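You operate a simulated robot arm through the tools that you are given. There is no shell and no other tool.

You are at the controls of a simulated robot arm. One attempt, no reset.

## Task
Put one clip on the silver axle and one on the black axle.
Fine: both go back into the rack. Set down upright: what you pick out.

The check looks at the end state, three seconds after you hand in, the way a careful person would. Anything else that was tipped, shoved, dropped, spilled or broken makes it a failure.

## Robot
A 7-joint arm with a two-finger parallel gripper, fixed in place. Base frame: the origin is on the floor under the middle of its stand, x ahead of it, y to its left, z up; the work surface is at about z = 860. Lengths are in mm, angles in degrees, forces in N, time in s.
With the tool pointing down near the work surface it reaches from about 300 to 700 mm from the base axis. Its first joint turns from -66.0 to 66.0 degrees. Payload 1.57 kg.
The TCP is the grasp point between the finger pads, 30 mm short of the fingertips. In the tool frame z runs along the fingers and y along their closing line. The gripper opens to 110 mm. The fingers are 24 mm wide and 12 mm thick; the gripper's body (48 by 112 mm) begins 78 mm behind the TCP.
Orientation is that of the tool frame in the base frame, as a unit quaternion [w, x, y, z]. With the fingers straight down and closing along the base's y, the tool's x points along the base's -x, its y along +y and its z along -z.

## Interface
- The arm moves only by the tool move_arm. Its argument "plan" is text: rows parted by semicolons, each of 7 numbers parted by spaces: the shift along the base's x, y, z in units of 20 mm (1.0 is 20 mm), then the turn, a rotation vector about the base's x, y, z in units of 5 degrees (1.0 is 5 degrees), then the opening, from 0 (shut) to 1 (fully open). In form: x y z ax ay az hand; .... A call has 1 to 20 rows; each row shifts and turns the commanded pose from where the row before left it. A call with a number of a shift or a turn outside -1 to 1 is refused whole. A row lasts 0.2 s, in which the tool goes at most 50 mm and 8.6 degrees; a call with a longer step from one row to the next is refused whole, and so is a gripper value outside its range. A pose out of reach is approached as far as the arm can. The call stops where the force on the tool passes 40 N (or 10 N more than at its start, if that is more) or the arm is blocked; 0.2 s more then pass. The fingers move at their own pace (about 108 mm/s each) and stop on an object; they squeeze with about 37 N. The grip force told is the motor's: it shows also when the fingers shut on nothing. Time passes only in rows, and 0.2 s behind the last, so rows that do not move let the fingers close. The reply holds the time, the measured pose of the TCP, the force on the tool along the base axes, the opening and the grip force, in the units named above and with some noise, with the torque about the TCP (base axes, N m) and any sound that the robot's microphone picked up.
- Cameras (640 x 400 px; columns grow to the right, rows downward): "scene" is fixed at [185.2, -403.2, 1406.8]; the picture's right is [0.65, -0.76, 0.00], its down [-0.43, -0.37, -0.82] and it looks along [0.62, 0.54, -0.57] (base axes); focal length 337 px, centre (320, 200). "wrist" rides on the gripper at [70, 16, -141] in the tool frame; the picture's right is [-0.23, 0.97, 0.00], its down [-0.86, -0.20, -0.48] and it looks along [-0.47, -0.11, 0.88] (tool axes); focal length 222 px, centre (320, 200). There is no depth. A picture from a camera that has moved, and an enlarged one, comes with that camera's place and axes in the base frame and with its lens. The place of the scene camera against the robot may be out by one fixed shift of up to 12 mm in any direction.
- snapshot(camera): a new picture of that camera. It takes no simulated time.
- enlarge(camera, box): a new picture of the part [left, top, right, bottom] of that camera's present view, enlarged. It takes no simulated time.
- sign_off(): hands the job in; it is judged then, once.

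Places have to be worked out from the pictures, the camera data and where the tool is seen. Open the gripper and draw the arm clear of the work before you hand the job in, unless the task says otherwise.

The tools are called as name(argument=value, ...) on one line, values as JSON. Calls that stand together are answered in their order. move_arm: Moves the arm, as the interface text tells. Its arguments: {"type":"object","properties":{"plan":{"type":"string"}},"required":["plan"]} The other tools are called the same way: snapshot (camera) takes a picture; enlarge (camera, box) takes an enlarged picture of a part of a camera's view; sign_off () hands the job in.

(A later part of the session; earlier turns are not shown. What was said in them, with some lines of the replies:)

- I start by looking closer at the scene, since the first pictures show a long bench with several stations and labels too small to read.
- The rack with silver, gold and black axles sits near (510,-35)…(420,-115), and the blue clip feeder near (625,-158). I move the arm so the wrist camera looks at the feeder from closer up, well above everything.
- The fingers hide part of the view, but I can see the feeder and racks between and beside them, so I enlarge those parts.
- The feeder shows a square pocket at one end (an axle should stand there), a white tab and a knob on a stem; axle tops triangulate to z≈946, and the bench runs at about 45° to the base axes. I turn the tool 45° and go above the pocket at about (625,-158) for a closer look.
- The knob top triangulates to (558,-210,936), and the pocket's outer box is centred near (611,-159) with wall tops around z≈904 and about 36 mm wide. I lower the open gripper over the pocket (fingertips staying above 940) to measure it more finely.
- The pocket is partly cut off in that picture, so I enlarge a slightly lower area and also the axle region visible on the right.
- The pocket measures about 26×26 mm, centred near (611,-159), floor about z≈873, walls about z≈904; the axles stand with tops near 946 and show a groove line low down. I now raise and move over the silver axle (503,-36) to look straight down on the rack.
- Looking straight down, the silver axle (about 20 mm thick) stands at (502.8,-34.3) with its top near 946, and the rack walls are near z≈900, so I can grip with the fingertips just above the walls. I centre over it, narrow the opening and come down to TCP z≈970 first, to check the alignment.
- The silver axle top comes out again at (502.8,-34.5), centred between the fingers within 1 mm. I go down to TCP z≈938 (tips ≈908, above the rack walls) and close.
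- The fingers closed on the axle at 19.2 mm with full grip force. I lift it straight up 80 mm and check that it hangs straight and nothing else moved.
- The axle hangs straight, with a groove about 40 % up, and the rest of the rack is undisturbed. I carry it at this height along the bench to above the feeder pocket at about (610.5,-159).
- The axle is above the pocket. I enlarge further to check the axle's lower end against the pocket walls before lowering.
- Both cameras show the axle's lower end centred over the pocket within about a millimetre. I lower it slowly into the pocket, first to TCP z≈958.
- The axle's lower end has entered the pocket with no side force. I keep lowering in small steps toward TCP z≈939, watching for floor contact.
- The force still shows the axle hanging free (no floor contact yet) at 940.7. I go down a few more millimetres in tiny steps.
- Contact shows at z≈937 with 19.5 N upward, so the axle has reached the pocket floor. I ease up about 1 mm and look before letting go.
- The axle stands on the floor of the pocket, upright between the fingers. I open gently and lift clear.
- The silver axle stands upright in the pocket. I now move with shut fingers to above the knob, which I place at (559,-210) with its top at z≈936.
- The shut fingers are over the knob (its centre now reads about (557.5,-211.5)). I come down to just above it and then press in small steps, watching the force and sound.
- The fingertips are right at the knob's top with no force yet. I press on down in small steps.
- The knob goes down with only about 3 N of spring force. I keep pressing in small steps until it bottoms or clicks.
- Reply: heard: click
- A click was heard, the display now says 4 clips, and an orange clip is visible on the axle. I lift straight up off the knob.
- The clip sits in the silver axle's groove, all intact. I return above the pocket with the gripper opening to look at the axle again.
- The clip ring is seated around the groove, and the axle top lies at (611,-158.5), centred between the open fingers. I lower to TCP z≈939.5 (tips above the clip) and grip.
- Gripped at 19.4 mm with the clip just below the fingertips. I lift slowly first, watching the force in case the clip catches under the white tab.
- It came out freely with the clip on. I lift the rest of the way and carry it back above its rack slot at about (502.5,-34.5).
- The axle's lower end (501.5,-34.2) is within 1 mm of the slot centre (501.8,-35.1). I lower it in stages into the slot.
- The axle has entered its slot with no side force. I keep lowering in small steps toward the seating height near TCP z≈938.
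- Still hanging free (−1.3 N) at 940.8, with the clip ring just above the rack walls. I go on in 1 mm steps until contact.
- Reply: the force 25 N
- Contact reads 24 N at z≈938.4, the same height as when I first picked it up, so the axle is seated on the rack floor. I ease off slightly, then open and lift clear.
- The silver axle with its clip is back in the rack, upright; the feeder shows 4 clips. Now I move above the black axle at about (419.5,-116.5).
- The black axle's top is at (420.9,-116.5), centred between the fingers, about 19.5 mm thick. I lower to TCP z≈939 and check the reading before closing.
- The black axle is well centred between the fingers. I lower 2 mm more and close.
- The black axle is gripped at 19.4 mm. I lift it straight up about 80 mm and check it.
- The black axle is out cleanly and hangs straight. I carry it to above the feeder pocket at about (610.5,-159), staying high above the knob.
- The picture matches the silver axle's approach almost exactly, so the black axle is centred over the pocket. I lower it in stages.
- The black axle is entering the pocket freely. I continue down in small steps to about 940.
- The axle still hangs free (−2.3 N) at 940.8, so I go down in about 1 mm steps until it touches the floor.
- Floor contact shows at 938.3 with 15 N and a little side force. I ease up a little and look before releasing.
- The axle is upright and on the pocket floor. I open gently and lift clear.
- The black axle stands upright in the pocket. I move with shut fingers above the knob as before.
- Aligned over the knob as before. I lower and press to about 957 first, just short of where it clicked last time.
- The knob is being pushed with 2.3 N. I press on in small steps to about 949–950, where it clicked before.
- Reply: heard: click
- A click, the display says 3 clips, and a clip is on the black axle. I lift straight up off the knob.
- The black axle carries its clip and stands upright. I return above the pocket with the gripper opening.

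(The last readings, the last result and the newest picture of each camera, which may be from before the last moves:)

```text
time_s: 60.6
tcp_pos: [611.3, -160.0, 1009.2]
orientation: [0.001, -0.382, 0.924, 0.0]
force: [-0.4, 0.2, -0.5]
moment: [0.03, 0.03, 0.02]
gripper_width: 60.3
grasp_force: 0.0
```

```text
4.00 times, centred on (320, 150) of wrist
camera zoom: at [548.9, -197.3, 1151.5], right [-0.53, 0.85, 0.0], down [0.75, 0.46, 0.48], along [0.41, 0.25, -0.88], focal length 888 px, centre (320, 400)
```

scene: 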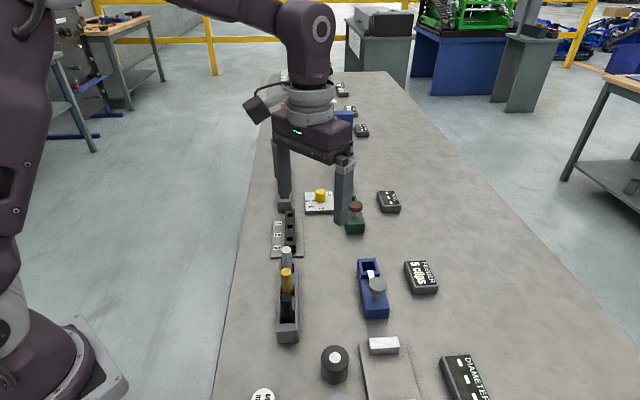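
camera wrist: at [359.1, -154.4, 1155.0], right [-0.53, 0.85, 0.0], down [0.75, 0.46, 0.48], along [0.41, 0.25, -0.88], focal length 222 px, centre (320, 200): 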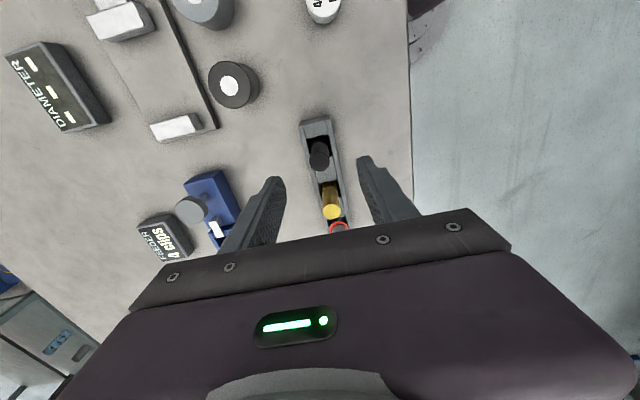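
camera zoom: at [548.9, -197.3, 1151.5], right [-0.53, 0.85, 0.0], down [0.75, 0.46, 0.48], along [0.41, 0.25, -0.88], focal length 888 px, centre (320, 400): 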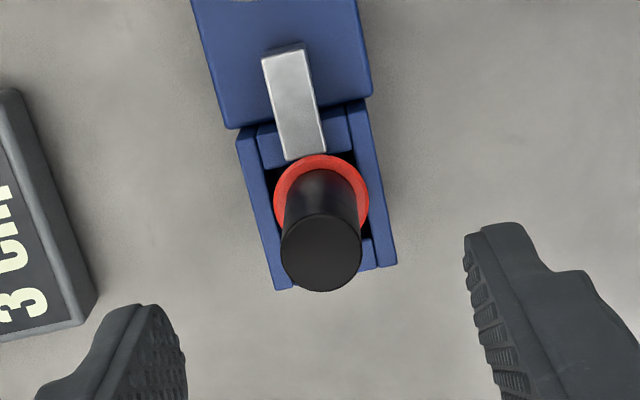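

The clip ring is seated and the axle is centred between the fingers. I lower to about z≈939 and grip.

move_arm(plan="0 0 -0.8 0 0 0 0.55; 0 0 -0.8 0 0 0 0.55; 0 0 -0.8 0 0 0 0.55; 0 0 -0.8 0 0 0 0.55; 0 0 -0.25 0 0 0 0.55; 0 0 0 0 0 0 0.55; 0 0 0 0 0 0 0; 0 0 0 0 0 0 0; 0 0 0 0 0 0 0")

enlarge(camera="wrist", box=[260, 120, 380, 220])

enlarge(camera="scene", box=[330, 200, 430, 300])

```text
time_s: 62.6
tcp_pos: [611.6, -160.0, 940.1]
orientation: [0.0, -0.383, 0.924, 0.0]
force: [-0.1, 0.4, -0.1]
moment: [0.01, 0.02, -0.02]
gripper_width: 19.3
grasp_force: 33.3
```

```text
4.00 times, centred on (320, 170) of wrist
camera zoom: at [549.4, -197.3, 1082.2], right [-0.53, 0.85, 0.0], down [0.75, 0.46, 0.48], along [0.41, 0.25, -0.88], focal length 888 px, centre (320, 320)
```

zoom: 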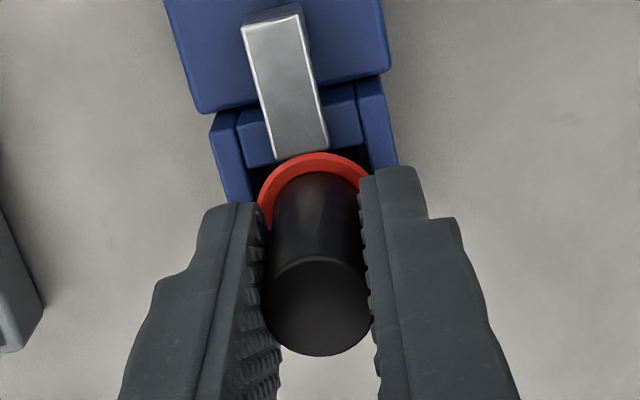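

```text
4.00 times, centred on (380, 250) of scene
camera zoom: at [185.2, -403.2, 1406.8], right [0.65, -0.76, 0.0], down [-0.43, -0.37, -0.82], along [0.62, 0.54, -0.57], focal length 1348 px, centre (80, 0)
```

zoom: 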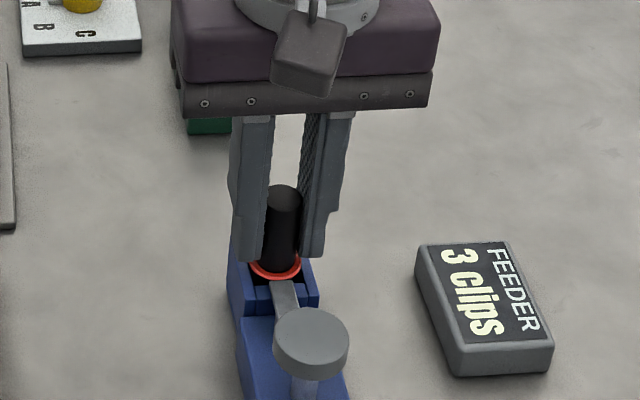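

The black axle is gripped at 19.3 mm above the clip. I lift slowly out of the pocket first, then higher.

move_arm(plan="0 0 0.15 0 0 0 0; 0 0 0.2 0 0 0 0; 0 0 0.3 0 0 0 0; 0 0 0.3 0 0 0 0; 0 0 0.5 0 0 0 0; 0 0 0.8 0 0 0 0; 0 0 0.9 0 0 0 0; 0 0 0.8 0 0 0 0; 0 0 0 0 0 0 0")

enlarge(camera="scene", box=[330, 180, 430, 300])

enlarge(camera="wrist", box=[260, 100, 380, 200])

```text
time_s: 64.6
tcp_pos: [610.2, -160.8, 1020.2]
orientation: [0.0, -0.383, 0.924, 0.0]
force: [-0.3, 0.0, -0.9]
moment: [0.01, 0.02, 0.02]
gripper_width: 19.1
grasp_force: 33.8
```

```text
3.33 times, centred on (380, 240) of scene
camera zoom: at [185.2, -403.2, 1406.8], right [0.65, -0.76, 0.0], down [-0.43, -0.37, -0.82], along [0.62, 0.54, -0.57], focal length 1124 px, centre (120, 67)
```

zoom: 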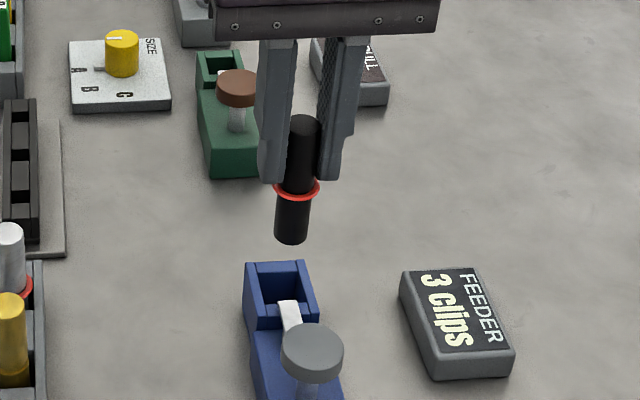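

```text
4.00 times, centred on (320, 150) of wrist
camera zoom: at [550.2, -198.2, 1161.4], right [-0.53, 0.85, 0.0], down [0.75, 0.46, 0.48], along [0.41, 0.25, -0.88], focal length 888 px, centre (320, 400)
```

zoom: 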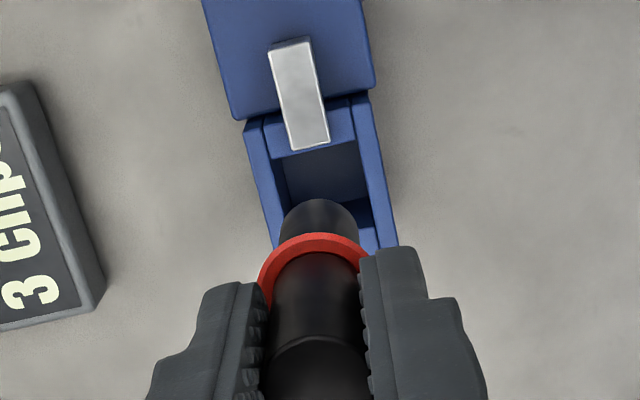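

The axle and clip came out cleanly. I carry it back above the black axle's slot at about (421,-116.5) by the reverse path.

move_arm(plan="-0.4715 0.1065 0 0 0 0 0; -0.943 0.213 0 0 0 0 0; -0.943 0.213 0 0 0 0 0; -0.943 0.213 0 0 0 0 0; -0.943 0.213 0 0 0 0 0; -0.943 0.213 0 0 0 0 0; -0.943 0.213 0 0 0 0 0; -0.943 0.213 0 0 0 0 0; -0.943 0.213 0 0 0 0 0; -0.943 0.213 0 0 0 0 0; -0.4715 0.1065 0 0 0 0 0; 0 0 0 0 0 0 0; 0 0 0 0 0 0 0")

enlarge(camera="wrist", box=[280, 110, 360, 170])

enlarge(camera="scene", box=[240, 180, 360, 350])

```text
time_s: 67.4
tcp_pos: [422.0, -116.9, 1019.5]
orientation: [0.001, -0.382, 0.924, 0.0]
force: [0.0, -0.6, -2.0]
moment: [-0.03, 0.01, 0.01]
gripper_width: 19.0
grasp_force: 33.7
```

```text
6.67 times, centred on (320, 140) of wrist
camera zoom: at [360.4, -154.0, 1161.2], right [-0.53, 0.85, 0.0], down [0.75, 0.46, 0.48], along [0.41, 0.25, -0.88], focal length 1481 px, centre (320, 600)
```

zoom: 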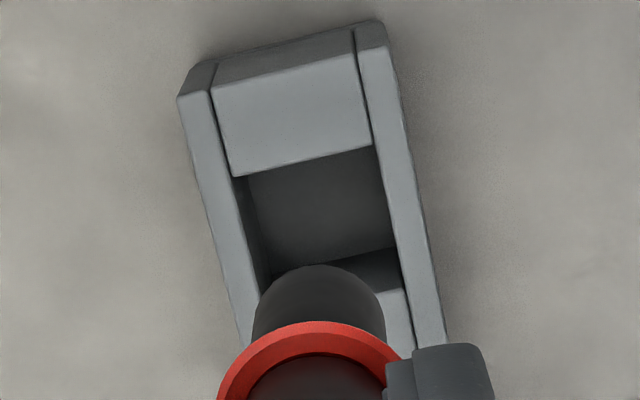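

```text
2.35 times, centred on (300, 265) of scene
camera zoom: at [185.2, -403.2, 1406.8], right [0.65, -0.76, 0.0], down [-0.43, -0.37, -0.82], along [0.62, 0.54, -0.57], focal length 793 px, centre (367, 47)
```

zoom: 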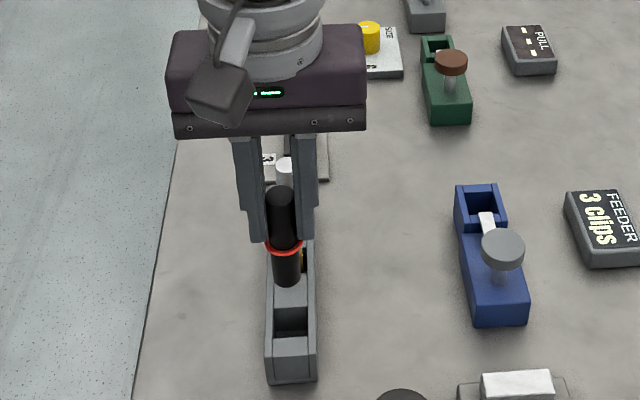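

The axle's lower end lies within about 1.5 mm of the slot centre (420,-117.4); I correct by about 0.7 mm and lower it in stages.

move_arm(plan="-0.035 -0.02 -0.7 0 0 0 0; 0 0 -0.7 0 0 0 0; 0 0 -0.6 0 0 0 0; 0 0 -0.5 0 0 0 0; 0 0 -0.5 0 0 0 0; 0 0 0 0 0 0 0")

enlarge(camera="wrist", box=[260, 100, 380, 200])

enlarge(camera="scene", box=[240, 180, 360, 350])

```text
time_s: 68.8
tcp_pos: [420.6, -117.2, 959.5]
orientation: [0.0, -0.383, 0.924, -0.001]
force: [0.3, 0.3, -1.0]
moment: [0.0, -0.02, -0.01]
gripper_width: 19.2
grasp_force: 33.7
```

```text
4.00 times, centred on (320, 150) of wrist
camera zoom: at [359.8, -154.2, 1101.2], right [-0.53, 0.85, 0.0], down [0.75, 0.46, 0.48], along [0.41, 0.25, -0.88], focal length 888 px, centre (320, 400)
```

zoom: 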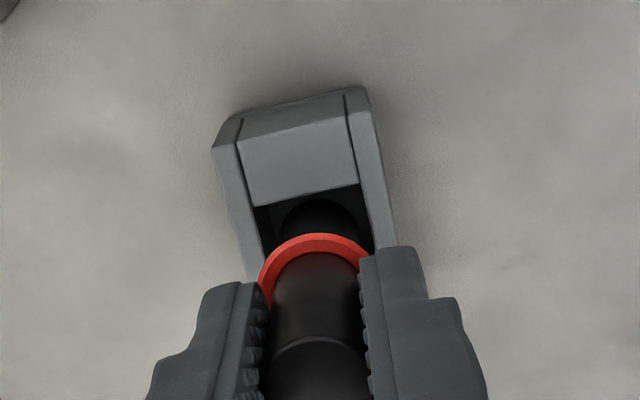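

```text
2.35 times, centred on (300, 265) of scene
camera zoom: at [185.2, -403.2, 1406.8], right [0.65, -0.76, 0.0], down [-0.43, -0.37, -0.82], along [0.62, 0.54, -0.57], focal length 793 px, centre (367, 47)
```

zoom: 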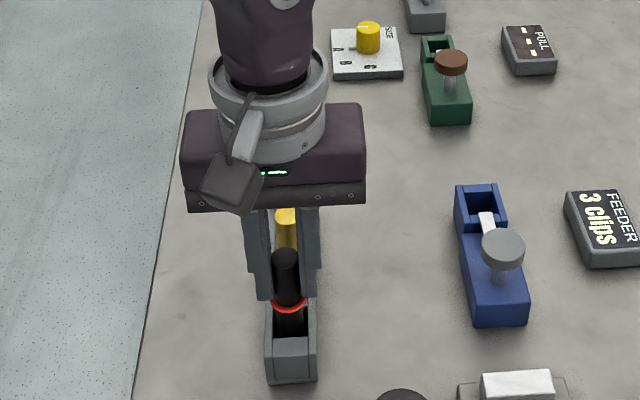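

The axle has entered its slot freely. I lower on in small steps to about 942.

move_arm(plan="0 0 -0.3 0 0 0 0; 0 0 -0.3 0 0 0 0; 0 0 -0.15 0 0 0 0; 0 0 -0.1 0 0 0 0; 0 0 0 0 0 0 0")

enlarge(camera="wrist", box=[260, 100, 380, 200])

```text
time_s: 70.0
tcp_pos: [420.2, -118.1, 943.8]
orientation: [0.0, -0.383, 0.924, -0.001]
force: [-0.1, -0.5, -1.2]
moment: [-0.03, 0.0, 0.02]
gripper_width: 19.0
grasp_force: 32.8
```

```text
4.00 times, centred on (320, 150) of wrist
camera zoom: at [359.8, -154.3, 1084.7], right [-0.53, 0.85, 0.0], down [0.75, 0.46, 0.48], along [0.41, 0.25, -0.88], focal length 888 px, centre (320, 400)
```

zoom: 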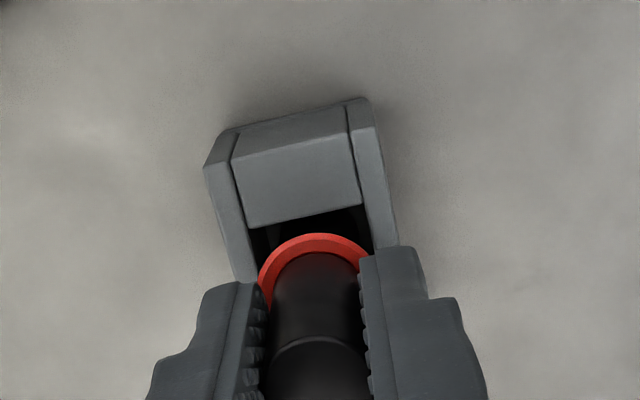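

No contact yet at 943.8. I continue in about 1 mm steps.

move_arm(plan="0 0 -0.06 0 0 0 0; 0 0 -0.06 0 0 0 0; 0 0 -0.04 0 0 0 0; 0 0 0 0 0 0 0")

```text
time_s: 71.0
tcp_pos: [421.8, -116.6, 940.2]
orientation: [0.0, -0.383, 0.924, -0.001]
force: [-4.6, 2.5, 26.4]
moment: [0.13, 0.29, -0.02]
gripper_width: 19.2
grasp_force: 33.6
```

Contact at 940.2 with 26 N, the expected seating height for this grip, so the axle stands on the slot floor. I ease off, then open and lift clear.

move_arm(plan="0 0 0.04 0 0 0 0; 0 0 0 0 0 0 0; 0 0 0 0 0 0 0.25; 0 0 0 0 0 0 0.4; 0 0 0 0 0 0 0.55; 0 0 0.5 0 0 0 0.55; 0 0 1 0 0 0 0.55; 0 0 1 0 0 0 0.55; 0 0 1 0 0 0 0.55; 0 0 0 0 0 0 0.55")

enlarge(camera="wrist", box=[250, 90, 390, 220])

enlarge(camera="scene", box=[240, 200, 360, 350])

```text
time_s: 73.2
tcp_pos: [420.3, -117.2, 1009.5]
orientation: [0.0, -0.383, 0.924, 0.0]
force: [-0.4, 0.9, 0.2]
moment: [0.01, -0.02, 0.0]
gripper_width: 60.5
grasp_force: 0.1
```

```text
3.08 times, centred on (320, 155) of wrist
camera zoom: at [359.5, -154.6, 1152.4], right [-0.53, 0.85, 0.0], down [0.75, 0.46, 0.48], along [0.41, 0.25, -0.88], focal length 684 px, centre (320, 338)
```

zoom: 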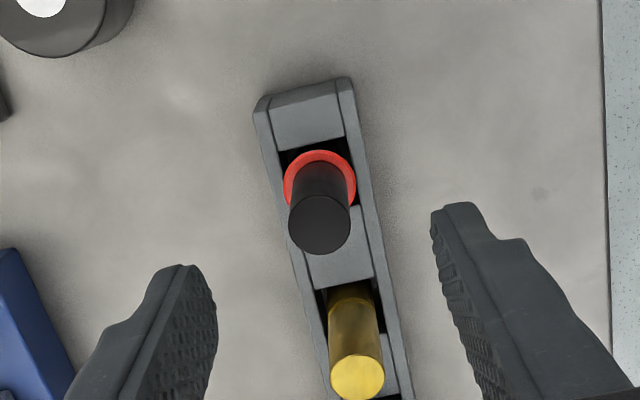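

```text
2.67 times, centred on (300, 275) of scene
camera zoom: at [185.2, -403.2, 1406.8], right [0.65, -0.76, 0.0], down [-0.43, -0.37, -0.82], along [0.62, 0.54, -0.57], focal length 899 px, centre (373, 0)
```

zoom: 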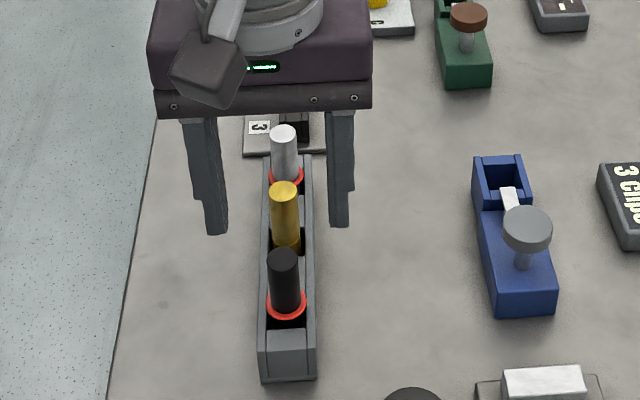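

Both axles stand upright in the rack with their clips, and the gold one is untouched. I open fully, raise the arm and draw it back clear of the work, then take final pictures.

move_arm(plan="0 0 1 0 0 0 0.55; 0 0 1 0 0 0 0.55; 0 0 1 0 0 0 0.7; 0 0 1 0 0 0 1; 0 0 1 0 0 0 1; 0 0 1 0 0 0 1; -0.3 0.5 1 0 0 -1 1; -0.3 0.5 1 0 0 -1 1; -0.3 0.5 1 0 0 -1 1; -0.3 0.5 1 0 0 -1 1; -0.3 0.5 0.5 0 0 -1 1; -0.3 0.5 0 0 0 -1 1; 0 0.5 0 0 0 -1 1; 0 0.5 0 0 0 -1 1; 0 0 0 0 0 -1 1; 0 0 0 0 0 0 1")

snapshot(camera="scene")

snapshot(camera="wrist")

enlarge(camera="scene", box=[240, 200, 460, 360])

```text
time_s: 76.6
tcp_pos: [384.6, -36.2, 1221.4]
orientation: [0.0, 0.001, 1.0, 0.0]
force: [0.4, -0.3, -0.5]
moment: [0.02, -0.04, -0.05]
gripper_width: 110.0
grasp_force: 0.0
```

```text
taken
```

scene: 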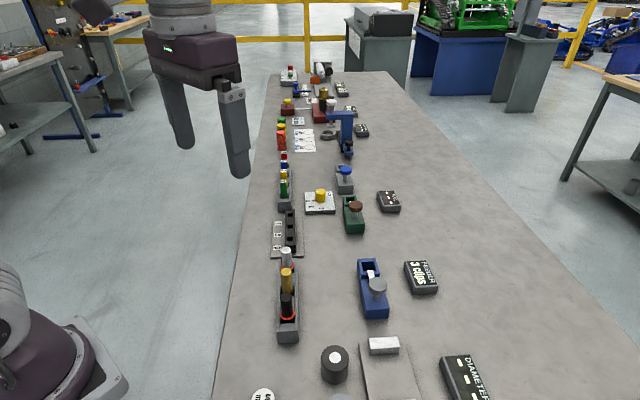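

```text
taken
camera wrist: at [314.3, -19.9, 1362.5], right [0.23, 0.97, 0.0], down [0.85, -0.2, 0.48], along [0.47, -0.11, -0.88], focal length 222 px, centre (320, 200)
```

wrist: 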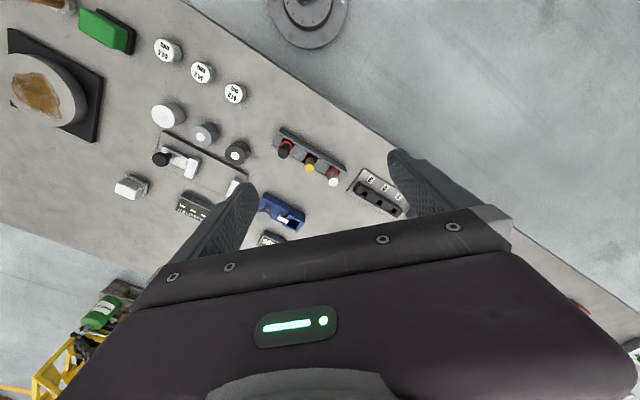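

```text
2.50 times, centred on (350, 280) of scene
camera zoom: at [185.2, -403.2, 1406.8], right [0.65, -0.76, 0.0], down [-0.43, -0.37, -0.82], along [0.62, 0.54, -0.57], focal length 843 px, centre (245, 0)
```

zoom: 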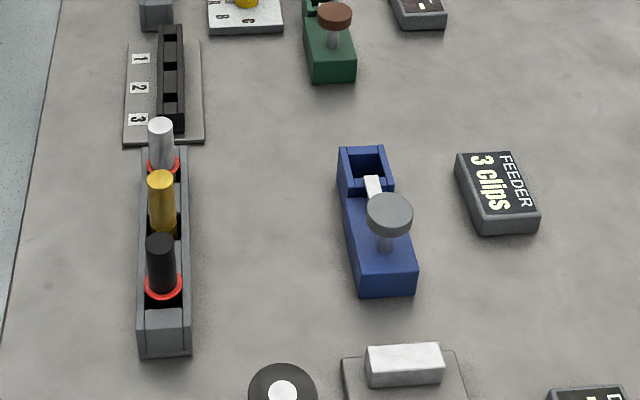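

The final pictures show the silver and black axles upright in their rack slots, each with one red clip. The gold axle is untouched, the feeder is empty and reads 3 clips, nothing else was moved, and the arm is clear with the gripper open, so I hand the job in.

sign_off()

```text
The job is handed in.
```

The silver axle and the black axle each have one clip fitted. Both are back upright in their own rack slots.

I stood each axle in the feeder pocket and pressed the knob once, which gave a click and one clip each time. The feeder display went from 5 clips to 3. The gold axle wasn't touched, and the final pictures show nothing else tipped or moved. The gripper is open and the arm is clear of the work.

The job is handed in. I have not seen the result of the check.
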